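You operate a simulated robot arm through the tools that you are given. There is no shell and no other tool. Be economical: measure what you need, move in short steps, check, and stop when the job is done.

You run a simulated two-armed robot. Do the job below in one go: nothing can be reset, and whatever is moved stays where it is left.

## Task
Run the drum with the turns and pace on the batch card.
Fine: take the brake off, start it once; leave the other controls.

The check looks at the end state, three seconds after you hand in, the way a careful person would. Anything else that was tipped, shoved, dropped, spilled or broken makes it a failure.

## Robot
Two 7-joint arms with fingered hands on one trunk, on a base that drives. Base frame: it is fixed to the floor where the robot stands at the start and does not move with it; the origin is under the middle of the robot, x ahead of it, y to its left, z up. Units: mm, degrees, N and s.
The left shoulder is at the start at [70, 153, 1322], the right one opposite. With the tool pointing down near the work surface each hand reaches from about 100 to 860 mm from the robot's upright axis, wherever it stands, measured 20 degrees to its own side. Places, roughly: batch card [1200, 100, 1000]; belt knob [700, 100, 700]; door latch [1800, 300, 1500]; drum brake [1500, 100, 1000]; drum main switch [1200, 100, 1200]; front wheel brake [600, -100, 300]; glaze pump [2900, 100, 1300]; glaze valve [3000, 100, 1000]; inch button [900, 100, 1000]; mouth cover knob [1700, 100, 600]; pace knob [800, 100, 1100]; rear wheel brake [3000, -100, 300]; side start button [600, 100, 1000]; side stop button [800, 100, 1000]; sieve lever [3800, 600, 1300]; turns knob [600, 100, 1100]. Payload 3.9 kg a hand.
Tool frame (each hand has its own): the origin (TCP) lies between the finger pads and is the grasp point; the fingertips stand 30 mm ahead of it; z points along the fingers, y is the line along which they close. The gripper opens to 104 mm. The gripper's body begins 35 mm behind the TCP. The gripper is a hand of 4 fingers: y runs from the thumb to the fingers, the wrist lies at [-17, -104, -178] in the tool frame.
Orientation is that of the tool frame in the base frame, as a unit quaternion [x, y, z, w]. With the fingers straight down and the wrist toward the robot, the tool's x, y and z point along [0, 1, 0], [1, 0, 0] and [0, 0, -1] of the base frame.

## Interface
- The arms move only by the tool send_rows. It takes "left_motion", "right_motion" or both (then of equal length, played together; a hand with none holds still); each is a list of rows, each a list of 6 numbers: the turn, a rotation vector about the tool's x, y, z in degrees, then the shift along the tool's x, y, z in cm. In form: [[wx, wy, wz, tx, ty, tz], ...]. A call has 1 to 10 rows; each row shifts and turns the commanded pose from where the row before left it, along the tool's axes as they then stand. A row lasts 0.2 s, in which the tool goes at most 50 mm and 8.6 degrees; a call with a longer step from one row to the next is refused whole. A pose out of reach is approached as far as the arm can. The call stops where the force on the tool passes 40 N (or 10 N more than at its start, if that is more) or the arm is blocked; 0.2 s more then pass. In this call time passes only in rows, and 0.2 s behind the last. The reply holds the time, the measured pose of the TCP, the force on the tool along the base axes, the opening and the grip force, in the units named above and with some noise, with the torque about the TCP (base axes, N m) and any sound that the robot's microphone picked up.
- Cameras (640 x 400 px; columns grow to the right, rows downward): "scene" is now at [138.7, -23.7, 1551.9]; the picture's right is [-0.14, -0.99, 0.00], its down [-0.61, 0.08, -0.78] and it looks along [0.78, -0.11, -0.62] (base axes); focal length 276 px, centre (320, 200). "left" rides on the left gripper at [-66, -90, -126] in its tool frame; the picture's right is [-0.78, -0.30, 0.56], its down [0.57, -0.70, 0.42] and it looks along [0.26, 0.65, 0.71] (tool axes); focal length 275 px, centre (320, 200). "right" rides on the right gripper at [66, -90, -126] in its tool frame; the picture's right is [-0.78, 0.30, -0.56], its down [-0.57, -0.70, 0.42] and it looks along [-0.27, 0.65, 0.71] (tool axes); focal length 275 px, centre (320, 200). There is no depth. A picture from a camera that has moved, and an enlarged one, comes with that camera's place and axes in the base frame and with its lens. The place of the scene camera against the robot may be out by one fixed shift of up to 18 mm in any direction.
- capture(camera): a new picture of that camera. The clock stands still meanwhile.
- lift_body(by): slides the trunk up (or, below 0, down) by that many mm; the arms and the scene camera ride with it, the base frame stays. It gives what a move gives, with no picture.
- base_move(legs): drives the robot by 1 to 6 legs, each [ahead, turn to the left] in mm and degrees, along the robot's own axes; the way and the turn of a leg run together, so that a leg with both is an arc; at most 1500 mm and 180 degrees a leg. The arms and the cameras ride along, it lands a little off, and it stops where it bumps. It gives what a move gives.
- move_fingers(index, middle, ring, thumb_bend, thumb_turn, hand): sets how far each is bent, from 0 (flat) to 1 (curled in); at 0.3 the hand is open as for a grip, at 0.7 the pads meet at the TCP. One left out holds its place. A second passes; each finger stops where it meets its share of the squeeze, and holds until it gets a number again. It is the only way to open and close the hand. It gives what a move gives, with no picture; readings hold the bend of each and the force on the fingers (four entries, about 0 where the hand has none), thumb and palm. thumb_turn goes from beside the hand (0) to across from the fingers (1), as for a grip.
- turn_head(pan, tilt): turns the head with the scene camera to pan (to the left, within 86 degrees either way) and tilt (down, from -29 to 69), counted from straight ahead of the robot. It gives what a move gives.
- zoom(camera, box): a new picture of the part [left, top, right, bottom] of that camera's present view, enlarged. The clock stands still meanwhile.
- finish_job(): hands the job in; it is judged then, once.

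Work in short steps. Places have to be worked out from the pictures, the camera data and where the tool is seen: move nearer, look again, correct. Check each grasp and each placing, and mend what went wrong. You have 120 turns and 88 pictures in all, those below and enlarged ones among them. Open the grippers and draw the arms clear of the work before you hand the job in, unless the task says otherwise; then end with one line.

The tools are called after ">>>" as a command line: name --argument value ..., lists and objects as JSON in quotes. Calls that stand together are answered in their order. send_rows: Moves the arms, as the interface text tells. Its arguments: {"type":"object","properties":{"left_motion":{"type":"array","items":{"type":"array","items":{"type":"number"}}},"right_motion":{"type":"array","items":{"type":"array","items":{"type":"number"}}}},"required":[]} The other tools are called the same way: lift_body (by) slides the trunk up or down; move_fingers (index, middle, ring, thumb_bend, thumb_turn, hand) moves the fingers one by one; base_move (legs) drives the base; turn_head (pan, tilt) turns the head that bears the scene camera; capture (camera) takes a picture; zoom (camera, box) takes an enlarged picture of a part of a camera's view; finish_job () hands the job in.

At the start:

```text
t: 0.0
left_ee_pos: [517.6, 189.0, 1351.9]
left_ee_rot: [0.707, 0.707, 0.0, 0.0]
left_contact_force: [0.9, 0.6, -0.4]
left_torque: [0.0, 0.0, -0.02]
left_finger_gap: 103.8
left_grasp_force: 0.1
left_shape: jaw
left_bend: [0.3, 0.3, 0.3, 0.3, 0.97]
left_finger forces: [0.0, 0.0, 0.0, 0.1, 0.1, 0.0]
right_ee_pos: [471.7, -213.5, 1279.9]
right_ee_rot: [0.708, 0.707, 0.0, 0.0]
right_contact_force: [0.5, -0.8, 1.0]
right_torque: [-0.01, -0.02, 0.01]
right_finger_gap: 103.5
right_grasp_force: 0.0
right_shape: jaw
right_bend: [0.3, 0.3, 0.3, 0.3, 0.97]
right_finger forces: [0.0, 0.0, 0.0, 0.0, 0.0, 0.1]
trunk travel left (down, up): [-775.0, 165.0]
robot x, y, heading: [-3.2, 3.1, 0.1]
head pan, tilt: [-7.8, 38.3]
```

scene: 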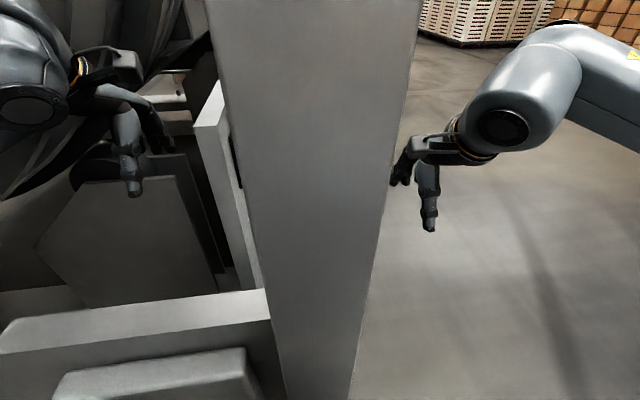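
right: 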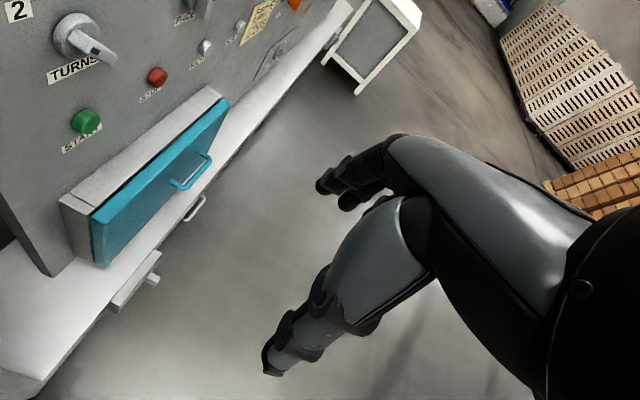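
left: 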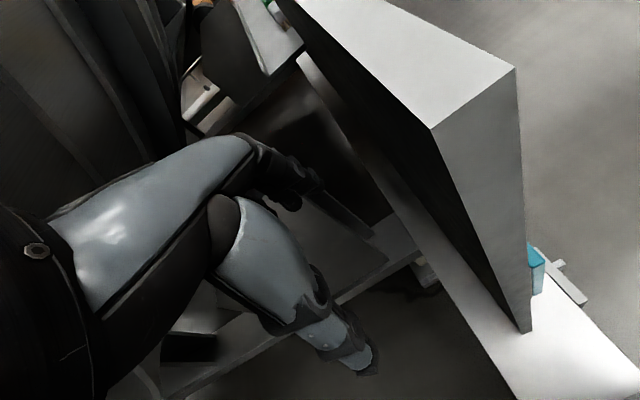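

The panel's control face looks towards -y and the left hand is on the far side of it. First I look to the right and around, before backing away.

>>> zoom --camera "right" --box '[0, 0, 340, 212]'

>>> turn_head --pan -60 --tilt 30

>>> capture --camera "scene"

```text
1.88 times, centred on (170, 106) of right
camera zoom: at [381.7, -148.2, 1404.0], right [0.3, -0.78, 0.56], down [-0.7, -0.57, -0.42], along [0.65, -0.27, -0.71], focal length 518 px, centre (602, 377)
```

zoom: 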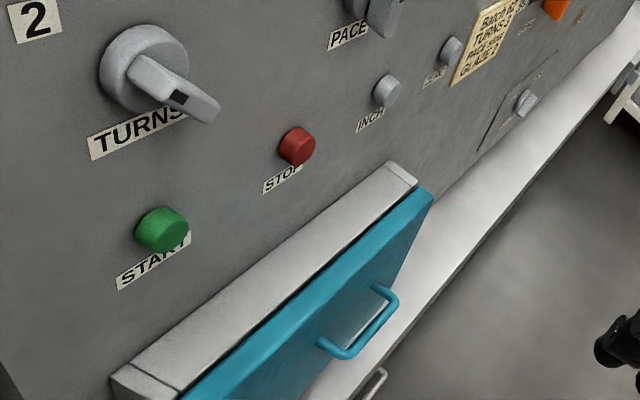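

```text
t: 1.2
left_ee_pos: [517.8, 189.5, 1351.4]
left_ee_rot: [0.707, 0.707, -0.001, 0.0]
left_contact_force: [0.0, 0.2, 0.2]
left_torque: [0.02, -0.02, 0.02]
left_finger_gap: 103.6
left_grasp_force: 0.1
left_shape: jaw
left_bend: [0.3, 0.3, 0.3, 0.3, 0.97]
left_finger forces: [0.0, 0.0, 0.0, 0.1, 0.0, 0.1]
right_ee_pos: [470.4, -214.2, 1279.5]
right_ee_rot: [0.707, 0.708, 0.0, 0.001]
right_contact_force: [0.0, 0.3, -0.7]
right_torque: [0.0, -0.03, 0.04]
right_finger_gap: 103.8
right_grasp_force: 0.1
right_shape: jaw
right_bend: [0.3, 0.3, 0.3, 0.3, 0.97]
right_finger forces: [0.0, 0.0, 0.0, 0.0, 0.0, 0.0]
trunk travel left (down, up): [-775.0, 165.0]
robot x, y, heading: [0.0, -0.0, 0.1]
head pan, tilt: [-60.0, 30.0]
```

```text
83 pictures are left
camera scene: at [98.7, -90.3, 1564.7], right [-0.87, -0.5, 0.0], down [-0.25, 0.43, -0.87], along [0.43, -0.75, -0.5], focal length 276 px, centre (320, 200)
```

scene: 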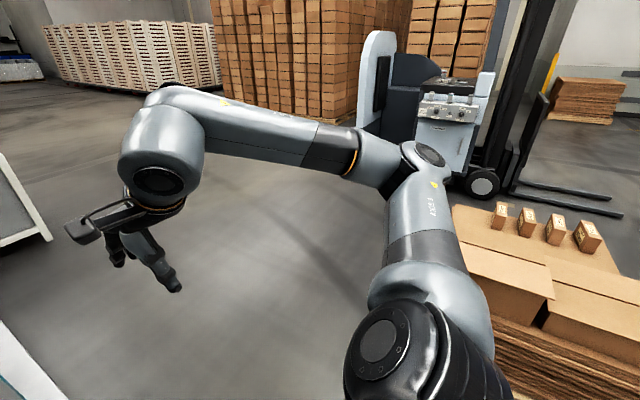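

There are box stacks on the right rear. I look further right and left for the room to back up.

>>> turn_head --pan -86 --tilt 45

>>> capture --camera "scene"

>>> turn_head --pan 86 --tilt 45

>>> capture --camera "scene"

>>> turn_head --pan -30 --tilt 40

>>> capture --camera "scene"

```text
t: 2.1
left_ee_pos: [517.7, 190.8, 1350.7]
left_ee_rot: [0.707, 0.707, 0.0, 0.0]
left_contact_force: [-1.2, -0.5, -1.3]
left_torque: [0.05, 0.0, -0.01]
left_finger_gap: 103.8
left_grasp_force: 0.2
left_shape: jaw
left_bend: [0.3, 0.3, 0.3, 0.3, 0.97]
left_finger forces: [0.1, 0.1, 0.0, 0.1, 0.0, 0.1]
right_ee_pos: [471.8, -214.4, 1279.2]
right_ee_rot: [0.707, 0.707, -0.001, -0.001]
right_contact_force: [0.4, -0.8, 0.4]
right_torque: [0.02, 0.0, 0.02]
right_finger_gap: 103.7
right_grasp_force: 0.1
right_shape: jaw
right_bend: [0.3, 0.3, 0.3, 0.3, 0.97]
right_finger forces: [0.1, 0.0, 0.0, 0.1, 0.0, 0.0]
trunk travel left (down, up): [-775.0, 165.0]
robot x, y, heading: [1.9, 1.0, 0.0]
head pan, tilt: [-85.9, 45.0]
```

```text
82 pictures are left
camera scene: at [59.3, -93.1, 1542.2], right [-1.0, -0.07, 0.0], down [-0.05, 0.7, -0.71], along [0.05, -0.71, -0.71], focal length 276 px, centre (320, 200)
```

scene: 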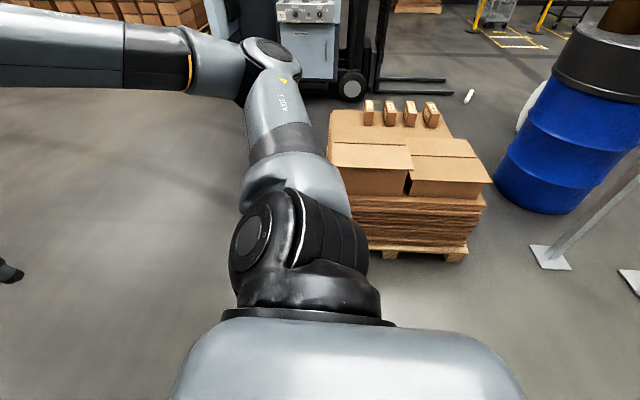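

```text
t: 4.7
left_ee_pos: [517.8, 188.5, 1351.3]
left_ee_rot: [0.707, 0.707, 0.0, 0.0]
left_contact_force: [-0.2, 0.7, -0.5]
left_torque: [-0.04, 0.01, 0.01]
left_finger_gap: 103.8
left_grasp_force: 0.0
left_shape: jaw
left_bend: [0.3, 0.3, 0.3, 0.3, 0.97]
left_finger forces: [0.0, 0.1, 0.0, 0.0, 0.0, 0.0]
right_ee_pos: [472.2, -213.4, 1278.8]
right_ee_rot: [0.707, 0.708, 0.0, 0.0]
right_contact_force: [0.0, 0.2, 0.3]
right_torque: [-0.01, -0.03, -0.02]
right_finger_gap: 103.8
right_grasp_force: 0.0
right_shape: jaw
right_bend: [0.3, 0.3, 0.3, 0.3, 0.97]
right_finger forces: [0.0, 0.0, 0.1, 0.0, 0.0, 0.0]
trunk travel left (down, up): [-775.0, 165.0]
robot x, y, heading: [-1.8, 0.3, -0.1]
head pan, tilt: [85.9, 45.0]
```

```text
81 pictures are left
camera scene: at [59.2, 69.1, 1542.2], right [1.0, -0.07, 0.0], down [-0.05, -0.71, -0.71], along [0.05, 0.71, -0.71], focal length 276 px, centre (320, 200)
```

scene: 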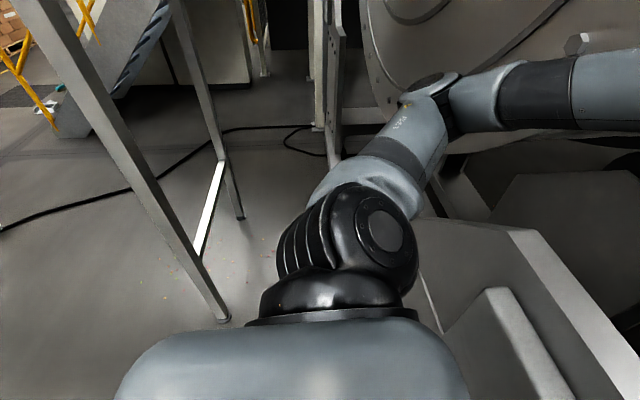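

```text
t: 6.7
left_ee_pos: [517.8, 189.4, 1351.8]
left_ee_rot: [0.707, 0.707, 0.0, 0.0]
left_contact_force: [0.5, -0.3, 1.0]
left_torque: [0.0, 0.0, 0.04]
left_finger_gap: 103.8
left_grasp_force: 0.0
left_shape: jaw
left_bend: [0.3, 0.3, 0.3, 0.3, 0.97]
left_finger forces: [0.0, 0.0, 0.1, 0.0, 0.0, 0.0]
right_ee_pos: [471.6, -213.4, 1278.0]
right_ee_rot: [0.707, 0.707, 0.0, 0.0]
right_contact_force: [0.6, 0.1, -0.6]
right_torque: [0.02, -0.02, 0.01]
right_finger_gap: 103.7
right_grasp_force: 0.1
right_shape: jaw
right_bend: [0.3, 0.3, 0.3, 0.3, 0.97]
right_finger forces: [0.0, 0.1, 0.1, 0.1, 0.0, 0.0]
trunk travel left (down, up): [-775.0, 165.0]
robot x, y, heading: [3.6, -0.2, -0.2]
head pan, tilt: [-30.0, 40.0]
```

```text
80 pictures are left
camera scene: at [127.1, -54.5, 1549.4], right [-0.5, -0.87, 0.0], down [-0.56, 0.32, -0.77], along [0.66, -0.38, -0.64], focal length 276 px, centre (320, 200)
```

scene: 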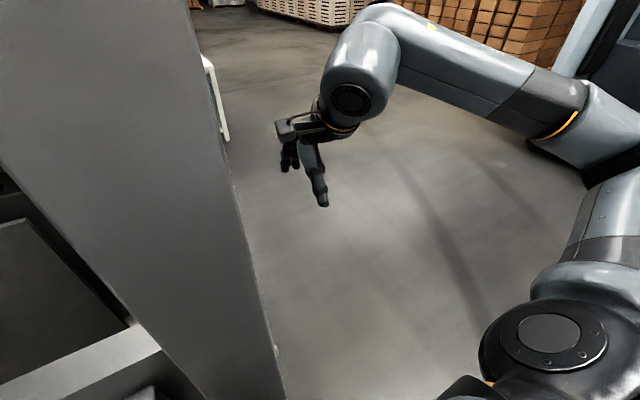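

The column right ahead seems very near the head; I triangulate it with more views.

>>> turn_head --pan 40 --tilt 30

>>> capture --camera "scene"

>>> turn_head --pan 0 --tilt 0

>>> capture --camera "scene"

>>> turn_head --pan 0 --tilt 65

>>> capture --camera "scene"

```text
t: 8.1
left_ee_pos: [517.6, 189.5, 1350.7]
left_ee_rot: [0.707, 0.707, 0.0, 0.0]
left_contact_force: [0.5, -0.2, 0.9]
left_torque: [-0.03, 0.0, -0.01]
left_finger_gap: 103.8
left_grasp_force: 0.0
left_shape: jaw
left_bend: [0.3, 0.3, 0.3, 0.3, 0.97]
left_finger forces: [0.0, 0.0, 0.0, 0.0, 0.0, 0.0]
right_ee_pos: [471.7, -214.5, 1279.1]
right_ee_rot: [0.707, 0.707, -0.001, 0.0]
right_contact_force: [-0.4, 0.3, -0.3]
right_torque: [0.03, 0.01, 0.01]
right_finger_gap: 103.8
right_grasp_force: 0.1
right_shape: jaw
right_bend: [0.3, 0.3, 0.3, 0.3, 0.97]
right_finger forces: [0.1, 0.1, 0.0, 0.0, 0.0, 0.0]
trunk travel left (down, up): [-775.0, 165.0]
robot x, y, heading: [-2.2, 1.0, 0.2]
head pan, tilt: [40.0, 30.0]
```

```text
79 pictures are left
camera scene: at [122.8, 46.0, 1564.7], right [0.64, -0.77, 0.0], down [-0.38, -0.32, -0.87], along [0.66, 0.56, -0.5], focal length 276 px, centre (320, 200)
```

scene: 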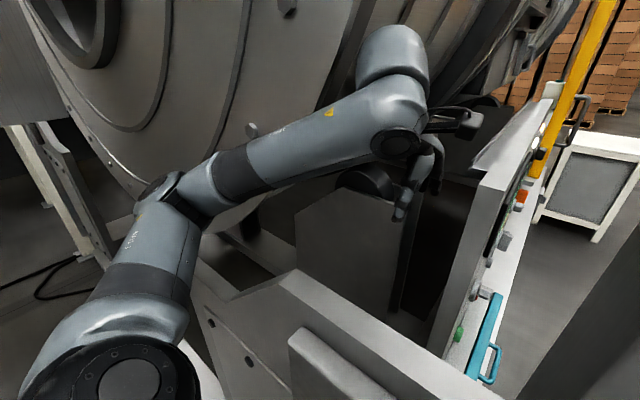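

```text
t: 9.1
left_ee_pos: [518.7, 189.1, 1352.3]
left_ee_rot: [0.707, 0.708, 0.0, 0.0]
left_contact_force: [0.3, 0.3, 0.2]
left_torque: [0.01, 0.0, 0.02]
left_finger_gap: 103.6
left_grasp_force: 0.1
left_shape: jaw
left_bend: [0.3, 0.3, 0.3, 0.3, 0.97]
left_finger forces: [0.0, 0.1, 0.1, 0.1, 0.0, 0.0]
right_ee_pos: [471.8, -214.7, 1278.6]
right_ee_rot: [0.707, 0.708, 0.0, 0.001]
right_contact_force: [-0.6, 0.0, -0.4]
right_torque: [-0.02, 0.02, 0.01]
right_finger_gap: 103.7
right_grasp_force: 0.0
right_shape: jaw
right_bend: [0.3, 0.3, 0.3, 0.3, 0.97]
right_finger forces: [0.0, 0.1, 0.0, 0.0, 0.1, 0.0]
trunk travel left (down, up): [-775.0, 165.0]
robot x, y, heading: [-3.0, 2.0, -0.0]
head pan, tilt: [0.0, 0.0]
```

```text
78 pictures are left
camera scene: at [143.4, -11.9, 1613.0], right [0.0, -1.0, 0.0], down [0.0, 0.0, -1.0], along [1.0, 0.0, 0.0], focal length 276 px, centre (320, 200)
```

scene: 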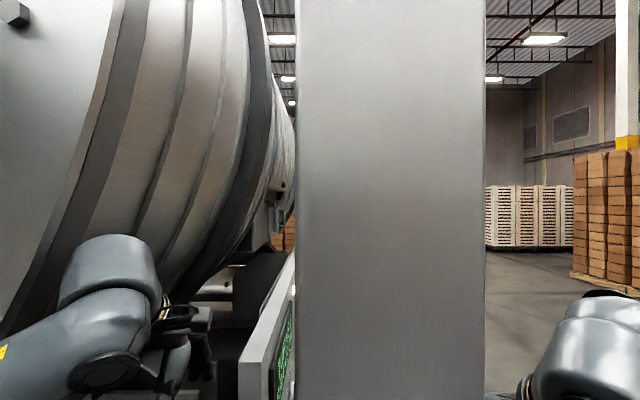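

```text
t: 10.5
left_ee_pos: [517.5, 189.6, 1351.7]
left_ee_rot: [0.707, 0.707, 0.001, 0.0]
left_contact_force: [0.1, -0.1, -1.0]
left_torque: [-0.01, 0.01, 0.03]
left_finger_gap: 103.8
left_grasp_force: 0.0
left_shape: jaw
left_bend: [0.3, 0.3, 0.3, 0.3, 0.97]
left_finger forces: [0.0, 0.1, 0.0, 0.1, 0.0, 0.0]
right_ee_pos: [471.9, -213.2, 1278.9]
right_ee_rot: [0.707, 0.707, 0.0, 0.0]
right_contact_force: [0.3, 0.1, 0.6]
right_torque: [-0.01, 0.02, 0.02]
right_finger_gap: 103.8
right_grasp_force: 0.0
right_shape: jaw
right_bend: [0.3, 0.3, 0.3, 0.3, 0.97]
right_finger forces: [0.0, 0.1, 0.0, 0.1, 0.1, 0.1]
trunk travel left (down, up): [-775.0, 165.0]
robot x, y, heading: [0.3, -0.8, 0.1]
head pan, tilt: [0.0, 65.0]
```

```text
77 pictures are left
camera scene: at [114.2, -12.0, 1517.1], right [0.0, -1.0, 0.0], down [-0.91, 0.0, -0.42], along [0.42, 0.0, -0.91], focal length 276 px, centre (320, 200)
```

scene: 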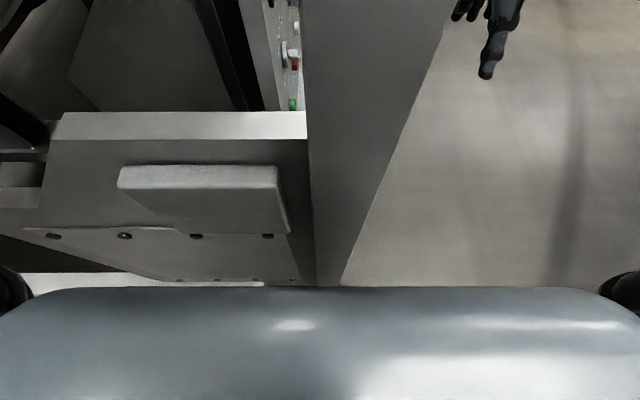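

A post (about 60–90 mm wide) stands at x≈230 between the arms, so I back straight out first, then go round to the right.

>>> base_move --legs '[[-450, 0]]'

>>> capture --camera "scene"

```text
t: 13.3
left_ee_pos: [58.2, 191.8, 1350.4]
left_ee_rot: [0.704, 0.71, -0.001, -0.001]
left_contact_force: [-0.7, 0.5, 0.3]
left_torque: [0.03, 0.02, -0.03]
left_finger_gap: 103.9
left_grasp_force: 0.0
left_shape: jaw
left_bend: [0.3, 0.3, 0.3, 0.3, 0.97]
left_finger forces: [0.0, 0.0, 0.1, 0.1, 0.0, 0.0]
right_ee_pos: [15.7, -212.3, 1278.5]
right_ee_rot: [0.704, 0.71, -0.001, -0.001]
right_contact_force: [0.5, 0.2, 1.0]
right_torque: [0.01, 0.01, 0.03]
right_finger_gap: 103.7
right_grasp_force: 0.0
right_shape: jaw
right_bend: [0.3, 0.3, 0.3, 0.3, 0.97]
right_finger forces: [0.1, 0.1, 0.0, 0.0, 0.0, 0.0]
trunk travel left (down, up): [-775.0, 165.0]
robot x, y, heading: [-462.4, -2.9, 0.3]
head pan, tilt: [0.0, 65.0]
```

```text
76 pictures are left
camera scene: at [-343.8, -12.8, 1516.9], right [0.01, -1.0, 0.0], down [-0.91, -0.01, -0.42], along [0.42, 0.0, -0.91], focal length 276 px, centre (320, 200)
```

scene: 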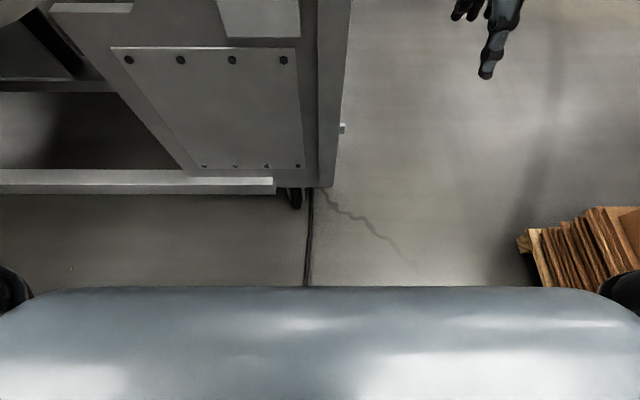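

Clear of the post. The pallet corner is near (100,-1130). I take a diagonal between post and pallet.

>>> base_move --legs '[[0, -55], [840, 0], [0, 47]]'

>>> turn_head --pan 20 --tilt 35

>>> capture --camera "scene"

```text
t: 22.3
left_ee_pos: [554.8, -577.2, 1351.1]
left_ee_rot: [0.761, 0.649, 0.0, 0.0]
left_contact_force: [0.5, 0.2, -0.4]
left_torque: [-0.02, -0.02, -0.01]
left_finger_gap: 103.9
left_grasp_force: 0.1
left_shape: jaw
left_bend: [0.3, 0.3, 0.3, 0.3, 0.97]
left_finger forces: [0.0, 0.0, 0.1, 0.0, 0.1, 0.0]
right_ee_pos: [446.1, -968.9, 1279.0]
right_ee_rot: [0.76, 0.649, 0.0, 0.0]
right_contact_force: [-0.2, -0.3, -0.8]
right_torque: [-0.01, 0.02, 0.0]
right_finger_gap: 104.1
right_grasp_force: 0.1
right_shape: jaw
right_bend: [0.3, 0.3, 0.3, 0.3, 0.97]
right_finger forces: [0.0, 0.0, 0.1, 0.0, 0.1, 0.0]
trunk travel left (down, up): [-775.0, 165.0]
robot x, y, heading: [15.4, -683.5, -9.2]
head pan, tilt: [0.0, 65.0]
```

```text
t: 23.2
left_ee_pos: [554.6, -576.6, 1351.2]
left_ee_rot: [0.761, 0.649, 0.0, 0.0]
left_contact_force: [0.1, 0.0, -0.1]
left_torque: [0.0, 0.0, 0.03]
left_finger_gap: 103.6
left_grasp_force: 0.0
left_shape: jaw
left_bend: [0.3, 0.3, 0.3, 0.3, 0.97]
left_finger forces: [0.0, 0.1, 0.0, 0.0, 0.1, 0.1]
right_ee_pos: [447.2, -967.5, 1279.8]
right_ee_rot: [0.761, 0.649, 0.0, -0.001]
right_contact_force: [0.7, 0.2, 0.1]
right_torque: [-0.02, 0.0, 0.03]
right_finger_gap: 103.8
right_grasp_force: 0.0
right_shape: jaw
right_bend: [0.3, 0.3, 0.3, 0.3, 0.97]
right_finger forces: [0.1, 0.1, 0.0, 0.1, 0.1, 0.1]
trunk travel left (down, up): [-775.0, 165.0]
robot x, y, heading: [13.3, -680.5, -8.9]
head pan, tilt: [20.0, 35.0]
```

```text
75 pictures are left
camera scene: at [153.6, -685.7, 1556.9], right [0.19, -0.98, 0.0], down [-0.56, -0.11, -0.82], along [0.8, 0.15, -0.57], focal length 276 px, centre (320, 200)
```

scene: 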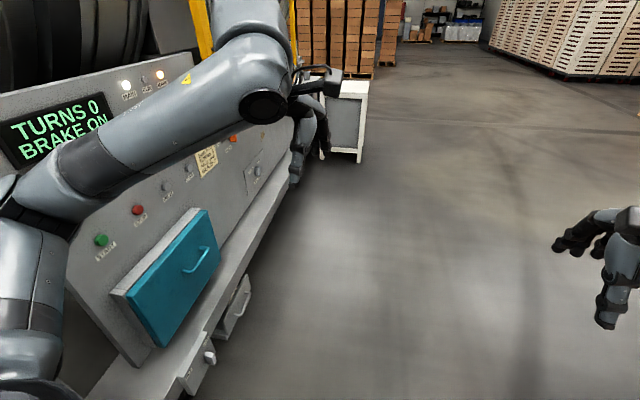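

The way is clear; there is a display "TURNS 0 BRAKE ON". I drive along the panel and face it.

>>> base_move --legs '[[850, 0], [0, 99]]'

>>> turn_head --pan 0 --tilt 25

>>> capture --camera "scene"

```text
t: 31.9
left_ee_pos: [656.7, -299.8, 1351.1]
left_ee_rot: [-0.002, 1.0, 0.0, 0.0]
left_contact_force: [-0.5, 0.4, 0.7]
left_torque: [0.02, -0.02, 0.0]
left_finger_gap: 103.8
left_grasp_force: 0.1
left_shape: jaw
left_bend: [0.3, 0.3, 0.3, 0.3, 0.97]
left_finger forces: [0.1, 0.0, 0.0, 0.1, 0.0, 0.0]
right_ee_pos: [1060.2, -344.4, 1279.1]
right_ee_rot: [-0.003, 1.0, 0.0, 0.0]
right_contact_force: [0.5, 0.3, 0.3]
right_torque: [0.0, -0.03, -0.01]
right_finger_gap: 103.7
right_grasp_force: 0.1
right_shape: jaw
right_bend: [0.3, 0.3, 0.3, 0.3, 0.97]
right_finger forces: [0.0, 0.0, 0.0, 0.0, 0.0, 0.0]
trunk travel left (down, up): [-775.0, 165.0]
robot x, y, heading: [851.7, -812.5, 90.4]
head pan, tilt: [20.0, 35.0]
```

```text
t: 32.7
left_ee_pos: [656.0, -300.6, 1352.4]
left_ee_rot: [-0.002, 1.0, 0.0, 0.0]
left_contact_force: [0.3, -0.4, -0.2]
left_torque: [0.02, 0.0, -0.01]
left_finger_gap: 103.7
left_grasp_force: 0.1
left_shape: jaw
left_bend: [0.3, 0.3, 0.3, 0.3, 0.97]
left_finger forces: [0.1, 0.0, 0.1, 0.0, 0.0, 0.0]
right_ee_pos: [1060.2, -344.4, 1279.8]
right_ee_rot: [-0.001, 1.0, 0.0, 0.0]
right_contact_force: [0.2, -0.5, -0.4]
right_torque: [0.0, 0.03, 0.04]
right_finger_gap: 103.5
right_grasp_force: 0.1
right_shape: jaw
right_bend: [0.3, 0.3, 0.3, 0.3, 0.97]
right_finger forces: [0.0, 0.0, 0.0, 0.1, 0.0, 0.0]
trunk travel left (down, up): [-775.0, 165.0]
robot x, y, heading: [847.6, -820.2, 90.3]
head pan, tilt: [0.0, 25.0]
```

```text
74 pictures are left
camera scene: at [850.6, -686.3, 1572.7], right [1.0, 0.01, 0.0], down [0.0, -0.42, -0.91], along [0.0, 0.91, -0.42], focal length 276 px, centre (320, 200)
```

scene: 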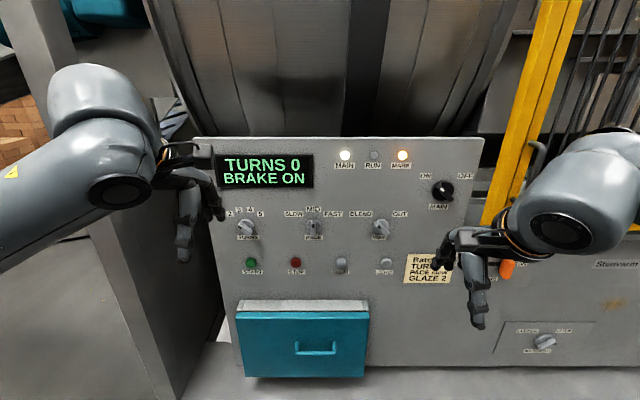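

Good overview. I zoom on the controls and the batch card.

>>> zoom --camera "scene" --box '[200, 140, 360, 280]'

>>> zoom --camera "scene" --box '[340, 140, 500, 290]'

>>> zoom --camera "scene" --box '[400, 240, 640, 380]'

>>> capture --camera "right"

>>> capture --camera "left"

```text
2.86 times, centred on (280, 210) of scene
camera zoom: at [850.6, -686.3, 1572.7], right [1.0, 0.01, 0.0], down [0.0, -0.42, -0.91], along [0.0, 0.91, -0.42], focal length 788 px, centre (434, 171)
```

zoom: 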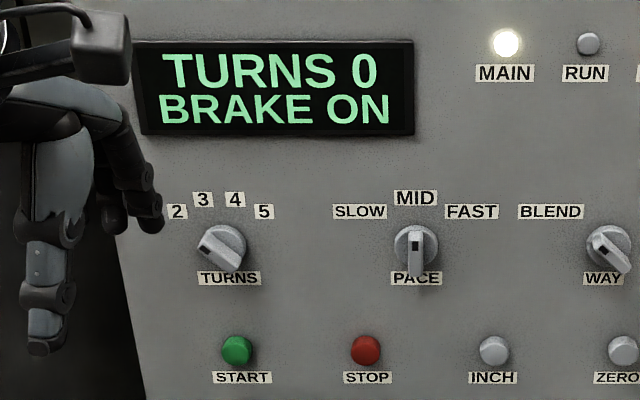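

```text
2.67 times, centred on (420, 215) of scene
camera zoom: at [850.6, -686.3, 1572.7], right [1.0, 0.01, 0.0], down [0.0, -0.42, -0.91], along [0.0, 0.91, -0.42], focal length 736 px, centre (53, 160)
```

zoom: 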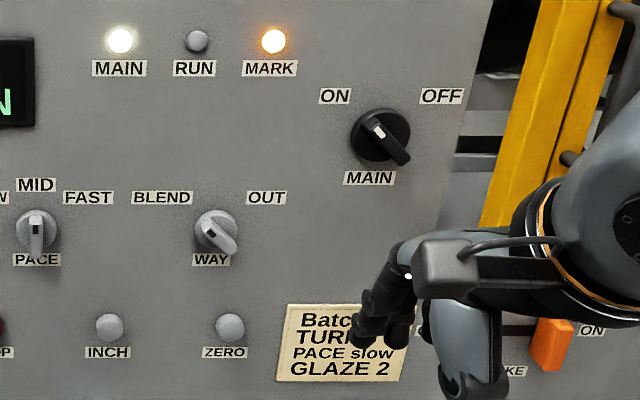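

```text
2.67 times, centred on (520, 310) of scene
camera zoom: at [850.6, -686.3, 1572.7], right [1.0, 0.01, 0.0], down [0.0, -0.42, -0.91], along [0.0, 0.91, -0.42], focal length 736 px, centre (-213, -93)
```

zoom: 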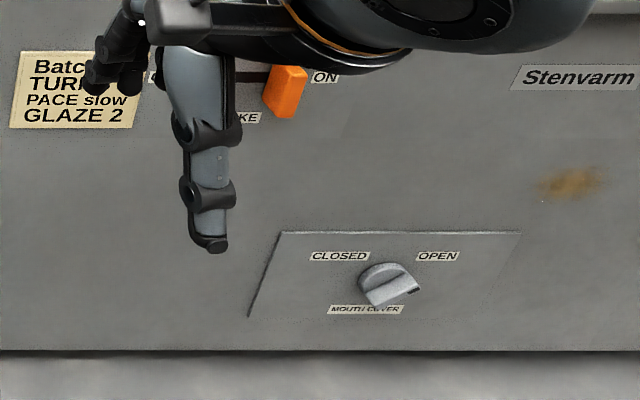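

```text
70 pictures are left
camera right: at [994.2, -434.1, 1404.1], right [0.77, 0.3, 0.56], down [0.58, -0.7, -0.42], along [0.26, 0.65, -0.71], focal length 275 px, centre (320, 200)
```

right: 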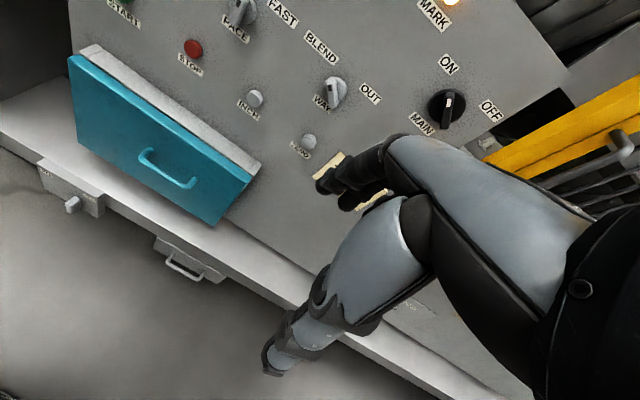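

```text
69 pictures are left
camera left: at [721.8, -389.9, 1476.6], right [0.78, -0.29, -0.56], down [-0.57, -0.7, -0.43], along [-0.27, 0.65, -0.71], focal length 275 px, centre (320, 200)
```

left: 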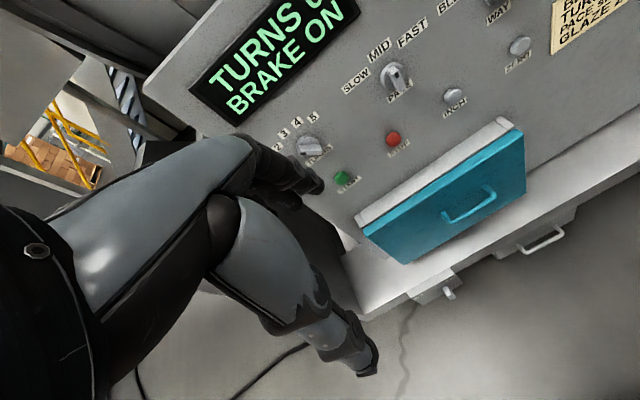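

Pace is slow; the card's turns line is hidden by the hand. The left camera sees the card's edge; I zoom there and on the TURNS dial.

>>> zoom --camera "left" --box '[500, 0, 640, 88]'

>>> zoom --camera "scene" --box '[215, 195, 345, 276]'

```text
4.55 times, centred on (570, 44) of left
camera zoom: at [721.8, -389.9, 1476.6], right [0.78, -0.29, -0.56], down [-0.57, -0.7, -0.43], along [-0.27, 0.65, -0.71], focal length 1251 px, centre (-816, 909)
```

zoom: 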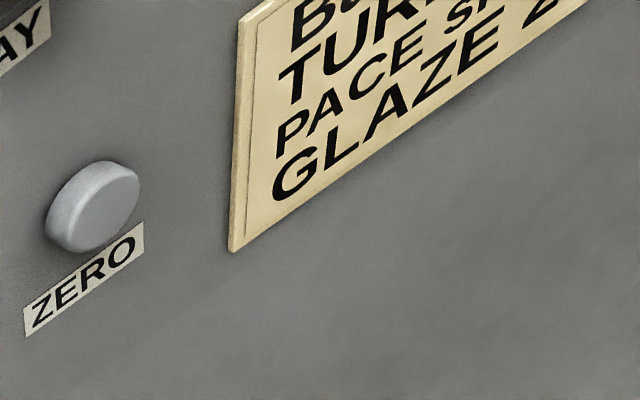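

```text
4.92 times, centred on (280, 236) of scene
camera zoom: at [850.6, -686.3, 1572.7], right [1.0, 0.01, 0.0], down [0.0, -0.42, -0.91], along [0.0, 0.91, -0.42], focal length 1358 px, centre (517, 25)
```

zoom: 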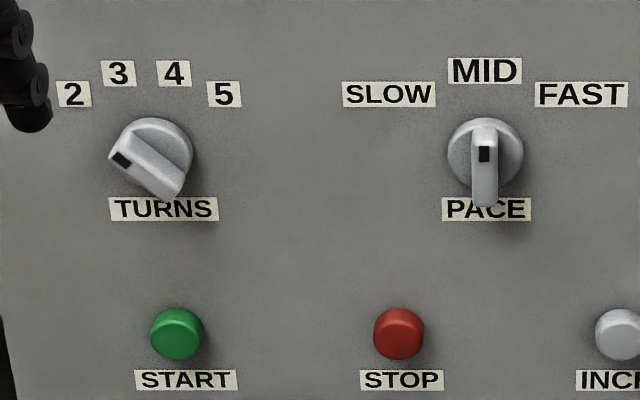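

TURNS points to 2, PACE to MID. I draw the right hand back 200 mm out of the view of the card and brake.

>>> send_rows --right_motion '[[0, 0, 0, 0, -4, -3], [0, 0, 0, 0, -4, -3], [0, 0, 0, 0, -4, -3], [0, 0, 0, 0, -4, -3], [0, 0, 0, 0, -4, 0]]'

>>> zoom --camera "scene" --box '[380, 200, 600, 338]'

>>> capture --camera "right"

```text
t: 33.9
left_ee_pos: [657.3, -300.9, 1351.0]
left_ee_rot: [-0.002, 1.0, 0.001, 0.0]
left_contact_force: [0.5, -0.3, 0.1]
left_torque: [0.0, -0.03, -0.01]
left_finger_gap: 103.7
left_grasp_force: 0.2
left_shape: jaw
left_bend: [0.3, 0.3, 0.3, 0.3, 0.97]
left_finger forces: [0.1, 0.0, 0.0, 0.1, 0.0, 0.0]
right_ee_pos: [1063.2, -544.8, 1400.4]
right_ee_rot: [-0.003, 1.0, 0.001, 0.0]
right_contact_force: [-0.3, -0.2, 0.5]
right_torque: [0.01, 0.02, 0.04]
right_finger_gap: 103.7
right_grasp_force: 0.0
right_shape: jaw
right_bend: [0.3, 0.3, 0.3, 0.3, 0.97]
right_finger forces: [0.0, 0.0, 0.0, 0.1, 0.1, 0.0]
trunk travel left (down, up): [-775.0, 165.0]
robot x, y, heading: [847.0, -815.4, 90.2]
head pan, tilt: [0.0, 25.0]
```

```text
2.90 times, centred on (490, 269) of scene
camera zoom: at [850.9, -688.0, 1572.9], right [1.0, 0.0, 0.0], down [0.0, -0.42, -0.91], along [0.0, 0.91, -0.42], focal length 800 px, centre (-173, 0)
```

zoom: 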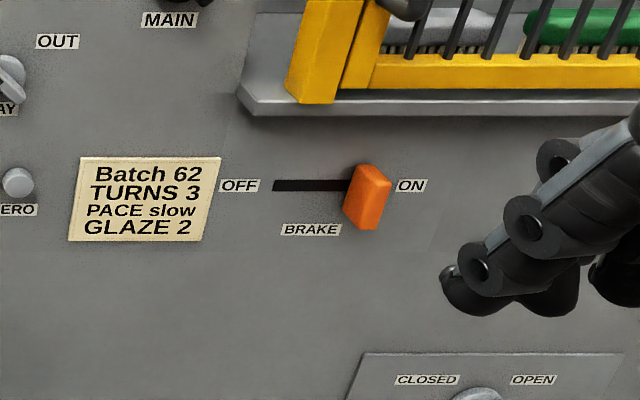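

```text
65 pictures are left
camera right: at [996.3, -635.3, 1525.3], right [0.77, 0.3, 0.56], down [0.58, -0.7, -0.43], along [0.26, 0.65, -0.71], focal length 275 px, centre (320, 200)
```

right: 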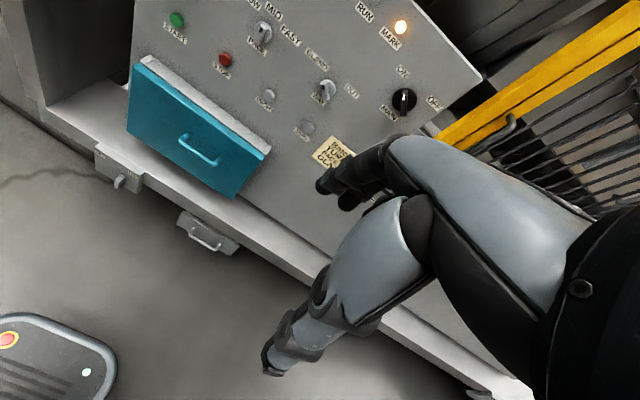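

Card: TURNS 3, PACE slow. Brake is a slider from ON (right, x≈1443) to OFF (left). I now turn both hands so the fingers point at the panel, pulling the left one back first.

>>> send_rows --left_motion '[[0, 0, 0, 0, -5, 0], [0, 0, 0, 0, -5, 0], [0, 0, 0, 0, -5, 0], [-8.5, 0, 0, 0, 0, 0], [-8.5, 0, 0, 0, 0, 0], [-8.5, 0, 0, 0, 0, 0], [-8.5, 0, 0, 0, 0, 0], [-8.5, 0, 0, 0, 0, 0], [-8.5, 0, 0, 0, 0, 0], [-8.5, 0, 0, 0, 0, 0]]' --right_motion '[[0, 0, 0, 0, 0, 3], [0, 0, 0, 0, 0, 3], [0, 0, 0, 0, 0, 3], [-8.5, 0, 0, 0, 0, 0], [-8.5, 0, 0, 0, 0, 0], [-8.5, 0, 0, 0, 0, 0], [-8.5, 0, 0, 0, 0, 0], [-8.5, 0, 0, 0, 0, 0], [-8.5, 0, 0, 0, 0, 0], [-8.5, 0, 0, 0, 0, 0]]'

>>> send_rows --left_motion '[[-7.6, 0, 0, 0, 0, 0], [-7.6, 0, 0, 0, 0, 0], [-7.6, 0, 0, 0, 0, 0], [-7.6, 0, 0, 0, 0, 0]]' --right_motion '[[-7.6, 0, 0, 0, 0, 0], [-7.6, 0, 0, 0, 0, 0], [-7.6, 0, 0, 0, 0, 0], [-7.6, 0, 0, 0, 0, 0]]'

>>> capture --camera "scene"

```text
t: 36.1
left_ee_pos: [666.2, -333.6, 1395.9]
left_ee_rot: [-0.004, 0.976, 0.219, 0.0]
left_contact_force: [-0.6, -0.2, -0.6]
left_torque: [-0.02, -0.01, -0.02]
left_finger_gap: 104.0
left_grasp_force: 0.1
left_shape: jaw
left_bend: [0.3, 0.3, 0.3, 0.3, 0.97]
left_finger forces: [0.0, 0.1, 0.0, 0.0, 0.1, 0.0]
left hand out of reach, approached as far as the arm can: row 2, 3, 4, 5, 6, 7, 8, 9, 10
right_ee_pos: [1019.6, -489.6, 1476.9]
right_ee_rot: [-0.003, 0.914, 0.405, 0.0]
right_contact_force: [0.1, 0.4, -0.7]
right_torque: [-0.03, -0.06, 0.02]
right_finger_gap: 104.0
right_grasp_force: 0.1
right_shape: jaw
right_bend: [0.3, 0.3, 0.3, 0.3, 0.97]
right_finger forces: [0.0, 0.1, 0.0, 0.1, 0.0, 0.1]
right hand out of reach, approached as far as the arm can: row 3, 4, 5, 6, 7, 8, 9, 10
trunk travel left (down, up): [-775.0, 165.0]
robot x, y, heading: [849.1, -816.1, 90.4]
head pan, tilt: [0.0, 25.0]
```

```text
t: 37.1
left_ee_pos: [644.2, -319.4, 1423.2]
left_ee_rot: [-0.012, 0.874, 0.478, -0.089]
left_contact_force: [-0.2, 0.0, -0.4]
left_torque: [0.02, -0.04, -0.05]
left_finger_gap: 104.2
left_grasp_force: 0.1
left_shape: jaw
left_bend: [0.3, 0.3, 0.3, 0.3, 0.97]
left_finger forces: [0.1, 0.0, 0.0, 0.0, 0.0, 0.1]
left hand out of reach, approached as far as the arm can: row 1, 3, 4
right_ee_pos: [965.3, -476.9, 1569.3]
right_ee_rot: [-0.002, 0.784, 0.62, 0.0]
right_contact_force: [-1.1, 0.1, -0.5]
right_torque: [0.01, -0.01, -0.07]
right_finger_gap: 103.9
right_grasp_force: 0.0
right_shape: jaw
right_bend: [0.3, 0.3, 0.3, 0.3, 0.97]
right_finger forces: [0.0, 0.1, 0.1, 0.1, 0.1, 0.0]
right hand out of reach, approached as far as the arm can: row 1, 2, 3, 4
trunk travel left (down, up): [-775.0, 165.0]
robot x, y, heading: [846.3, -818.4, 90.1]
head pan, tilt: [0.0, 25.0]
stopped in row 4 (left hand): the arm was blocked; the commanded pose is now the measured one
```

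```text
64 pictures are left
camera scene: at [844.5, -684.9, 1572.6], right [1.0, 0.0, 0.0], down [0.01, -0.42, -0.91], along [0.0, 0.91, -0.42], focal length 276 px, centre (320, 200)
```

scene: 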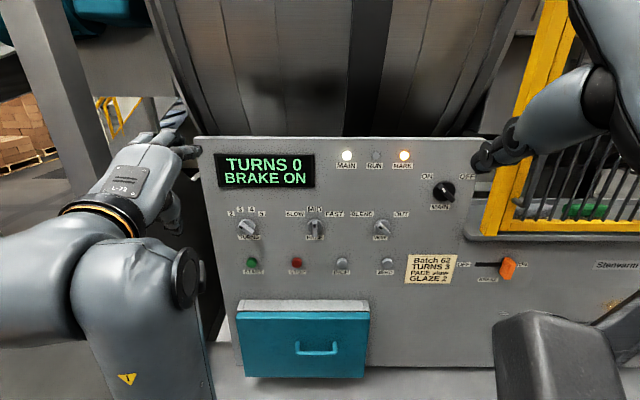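

That orientation needs the hands further forward. I move both forward/down and finish the turn.

>>> send_rows --left_motion '[[0, 0, 0, 0, -2.6, 3.75], [0, 0, 0, 0, -2.6, 3.75], [0, 0, 0, 0, -2.6, 3.75], [0, 0, 0, 0, -2.6, 3.75], [-6.5, -1.6, -1.2, 0, 0, 0], [-6.5, -1.6, -1.2, 0, 0, 0], [-6.5, -1.6, -1.2, 0, 0, 0], [-6.5, -1.6, -1.2, 0, 0, 0], [-6.5, -1.6, -1.2, 0, 0, 0]]' --right_motion '[[0, 0, 0, -1, 0, 4], [0, 0, 0, -1, 0, 4], [0, 0, 0, -1, 0, 4], [0, 0, 0, -1, 0, 4], [0, 0, 0, -1, 0, 4], [0, 0, 0, -1, 0, 4], [0, 0, 0, -1, 0, 4], [0, 0, 0, 0, 0, 0], [0, 0, 0, 0, 0, 0]]'

>>> capture --camera "scene"

```text
t: 39.1
left_ee_pos: [617.8, -250.9, 1256.9]
left_ee_rot: [0.003, 0.707, 0.707, -0.003]
left_contact_force: [-0.8, 0.8, 0.1]
left_torque: [0.0, 0.01, 0.0]
left_finger_gap: 103.8
left_grasp_force: 0.0
left_shape: jaw
left_bend: [0.3, 0.3, 0.3, 0.3, 0.97]
left_finger forces: [0.0, 0.0, 0.0, 0.0, 0.0, 0.0]
right_ee_pos: [1029.7, -243.3, 1515.9]
right_ee_rot: [0.001, 0.784, 0.62, -0.002]
right_contact_force: [0.1, 1.3, -0.1]
right_torque: [0.01, -0.02, 0.01]
right_finger_gap: 103.8
right_grasp_force: 0.0
right_shape: jaw
right_bend: [0.3, 0.3, 0.3, 0.3, 0.97]
right_finger forces: [0.0, 0.0, 0.0, 0.0, 0.0, 0.0]
right hand out of reach, approached as far as the arm can: row 7
trunk travel left (down, up): [-775.0, 165.0]
robot x, y, heading: [849.5, -820.4, 90.2]
head pan, tilt: [0.0, 25.0]
```

```text
63 pictures are left
camera scene: at [850.2, -685.2, 1572.6], right [1.0, 0.0, 0.0], down [0.0, -0.42, -0.91], along [0.0, 0.91, -0.42], focal length 276 px, centre (320, 200)
```

scene: 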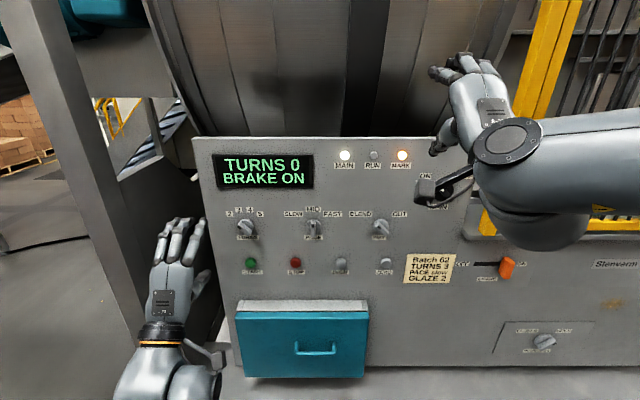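

Left hand is oriented well. I finish the right hand's turn while lowering it, then reposition the base to about (1000,-680).

>>> send_rows --right_motion '[[0, 0, 0, 0, -5, 0], [0, 0, 0, 0, -5, 0], [0, 0, 0, 0, -5, 0], [0, 0, 0, 0, -5, 0], [0, 0, 0, 0, -4, 0], [0, 0, 0, 0, 0, 0]]'

>>> base_move --legs '[[0, -47], [205, 0], [0, 47]]'

>>> capture --camera "scene"

```text
t: 40.5
left_ee_pos: [618.5, -252.5, 1257.6]
left_ee_rot: [0.004, 0.707, 0.707, -0.005]
left_contact_force: [-0.5, -0.9, 0.4]
left_torque: [-0.01, 0.02, -0.01]
left_finger_gap: 103.9
left_grasp_force: 0.1
left_shape: jaw
left_bend: [0.3, 0.3, 0.3, 0.3, 0.97]
left_finger forces: [0.0, 0.1, 0.0, 0.1, 0.1, 0.2]
right_ee_pos: [1029.6, -245.1, 1516.1]
right_ee_rot: [0.002, 0.784, 0.621, -0.001]
right_contact_force: [-0.2, 0.0, -0.2]
right_torque: [0.01, 0.0, -0.01]
right_finger_gap: 104.0
right_grasp_force: 0.0
right_shape: jaw
right_bend: [0.3, 0.3, 0.3, 0.3, 0.97]
right_finger forces: [0.0, 0.0, 0.0, 0.0, 0.1, 0.0]
right hand out of reach, approached as far as the arm can: row 1, 2, 3, 4, 5
trunk travel left (down, up): [-775.0, 165.0]
robot x, y, heading: [845.3, -815.9, 90.4]
head pan, tilt: [0.0, 25.0]
```

```text
t: 46.4
left_ee_pos: [771.7, -105.9, 1258.4]
left_ee_rot: [0.003, 0.707, 0.707, -0.004]
left_contact_force: [0.3, -0.2, -0.3]
left_torque: [-0.02, 0.03, 0.01]
left_finger_gap: 104.0
left_grasp_force: 0.0
left_shape: jaw
left_bend: [0.3, 0.3, 0.3, 0.3, 0.97]
left_finger forces: [0.0, 0.0, 0.0, 0.1, 0.1, 0.0]
right_ee_pos: [1182.7, -98.9, 1514.8]
right_ee_rot: [0.001, 0.784, 0.621, -0.003]
right_contact_force: [0.4, -0.9, -0.6]
right_torque: [0.01, 0.0, -0.01]
right_finger_gap: 103.9
right_grasp_force: 0.0
right_shape: jaw
right_bend: [0.3, 0.3, 0.3, 0.3, 0.97]
right_finger forces: [0.0, 0.0, 0.0, 0.1, 0.0, 0.0]
trunk travel left (down, up): [-775.0, 165.0]
robot x, y, heading: [1002.6, -671.2, 90.3]
head pan, tilt: [0.0, 25.0]
```

```text
62 pictures are left
camera scene: at [1004.3, -540.6, 1572.7], right [1.0, 0.01, 0.0], down [0.0, -0.42, -0.91], along [0.0, 0.91, -0.42], focal length 276 px, centre (320, 200)
```

scene: 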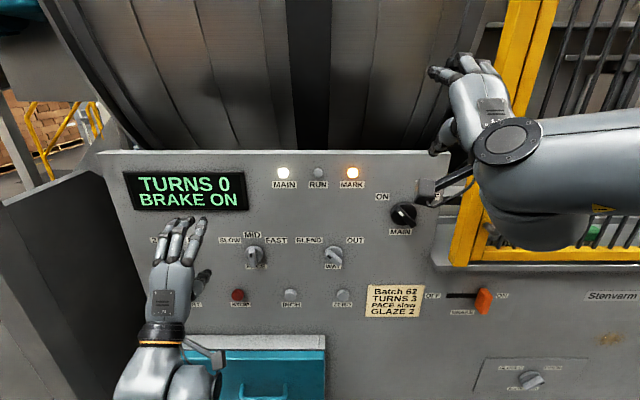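

The right arm is stuck in an awkward branch; I move its commanded pose outward to the right (towards the brake) and see.

>>> send_rows --right_motion '[[0, 0, 0, -4, 0, 0], [0, 0, 0, -4, 0, 0], [0, 0, 0, -4, 0, 0], [0, 0, 0, -4, 0, 0], [0, 0, 0, 0, 0, 0]]'

>>> capture --camera "scene"

```text
t: 47.6
left_ee_pos: [768.1, -109.0, 1257.2]
left_ee_rot: [0.001, 0.706, 0.708, -0.005]
left_contact_force: [0.1, -0.8, -0.1]
left_torque: [0.0, -0.01, -0.04]
left_finger_gap: 104.1
left_grasp_force: 0.0
left_shape: jaw
left_bend: [0.3, 0.3, 0.3, 0.3, 0.97]
left_finger forces: [0.0, 0.0, 0.1, 0.0, 0.0, 0.0]
right_ee_pos: [1309.4, -105.6, 1517.1]
right_ee_rot: [0.0, 0.784, 0.621, -0.002]
right_contact_force: [-0.6, 0.1, 0.3]
right_torque: [-0.04, 0.01, -0.03]
right_finger_gap: 103.4
right_grasp_force: 0.0
right_shape: jaw
right_bend: [0.3, 0.3, 0.3, 0.3, 0.97]
right_finger forces: [0.1, 0.1, 0.0, 0.0, 0.1, 0.0]
right hand out of reach, approached as far as the arm can: row 1, 2
trunk travel left (down, up): [-775.0, 165.0]
robot x, y, heading: [1001.3, -673.4, 90.4]
head pan, tilt: [0.0, 25.0]
```

```text
61 pictures are left
camera scene: at [1001.6, -543.2, 1573.0], right [1.0, 0.01, 0.0], down [0.0, -0.42, -0.91], along [0.0, 0.91, -0.42], focal length 276 px, centre (320, 200)
```

scene: 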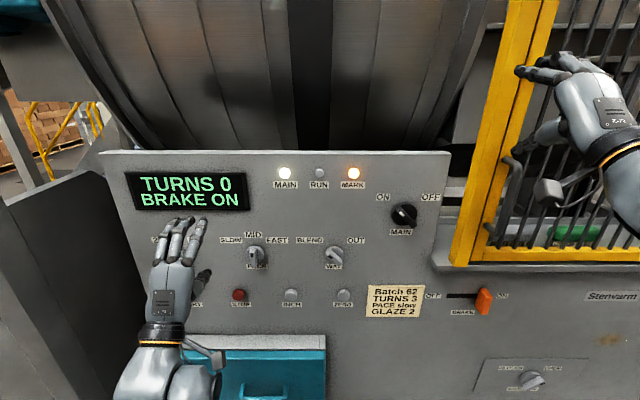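

It moves now. Lowering the right hand and finishing its turn.

>>> send_rows --right_motion '[[0, 0, 0, 0, -4.4, 1.0], [0, 0, 0, 0, -4.4, 1.0], [0, 0, 0, 0, -4.4, 1.0], [0, 0, 0, 0, -4.4, 1.0], [0, 0, 0, 0, -4.4, 1.0], [0, 0, 0, 0, -4.4, 1.0], [-4.4, 0, 0, 0, 0, 0], [-4.4, 0, 0, 0, 0, 0], [-4.4, 0, 0, 0, 0, 0]]'

>>> capture --camera "right"

```text
t: 49.6
left_ee_pos: [770.1, -107.2, 1256.6]
left_ee_rot: [0.002, 0.707, 0.707, -0.005]
left_contact_force: [-0.4, 0.0, 0.7]
left_torque: [0.02, 0.02, 0.0]
left_finger_gap: 104.1
left_grasp_force: 0.0
left_shape: jaw
left_bend: [0.3, 0.3, 0.3, 0.3, 0.97]
left_finger forces: [0.1, 0.0, 0.1, 0.0, 0.0, 0.0]
right_ee_pos: [1312.0, -104.7, 1245.9]
right_ee_rot: [0.002, 0.708, 0.706, -0.003]
right_contact_force: [0.1, -0.7, 0.2]
right_torque: [0.01, -0.02, -0.02]
right_finger_gap: 104.0
right_grasp_force: 0.2
right_shape: jaw
right_bend: [0.3, 0.3, 0.3, 0.3, 0.97]
right_finger forces: [0.0, 0.0, 0.0, 0.0, 0.0, 0.0]
trunk travel left (down, up): [-775.0, 165.0]
robot x, y, heading: [1002.5, -671.9, 90.4]
head pan, tilt: [0.0, 25.0]
```

```text
60 pictures are left
camera right: at [1244.6, -231.3, 1156.4], right [0.78, -0.56, 0.29], down [0.57, 0.42, -0.7], along [0.27, 0.71, 0.65], focal length 275 px, centre (320, 200)
```

right: 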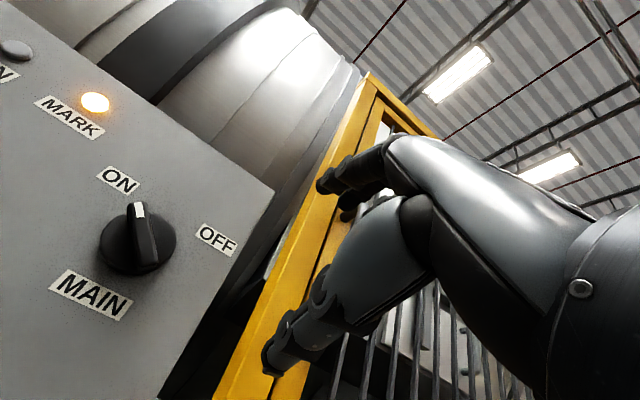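

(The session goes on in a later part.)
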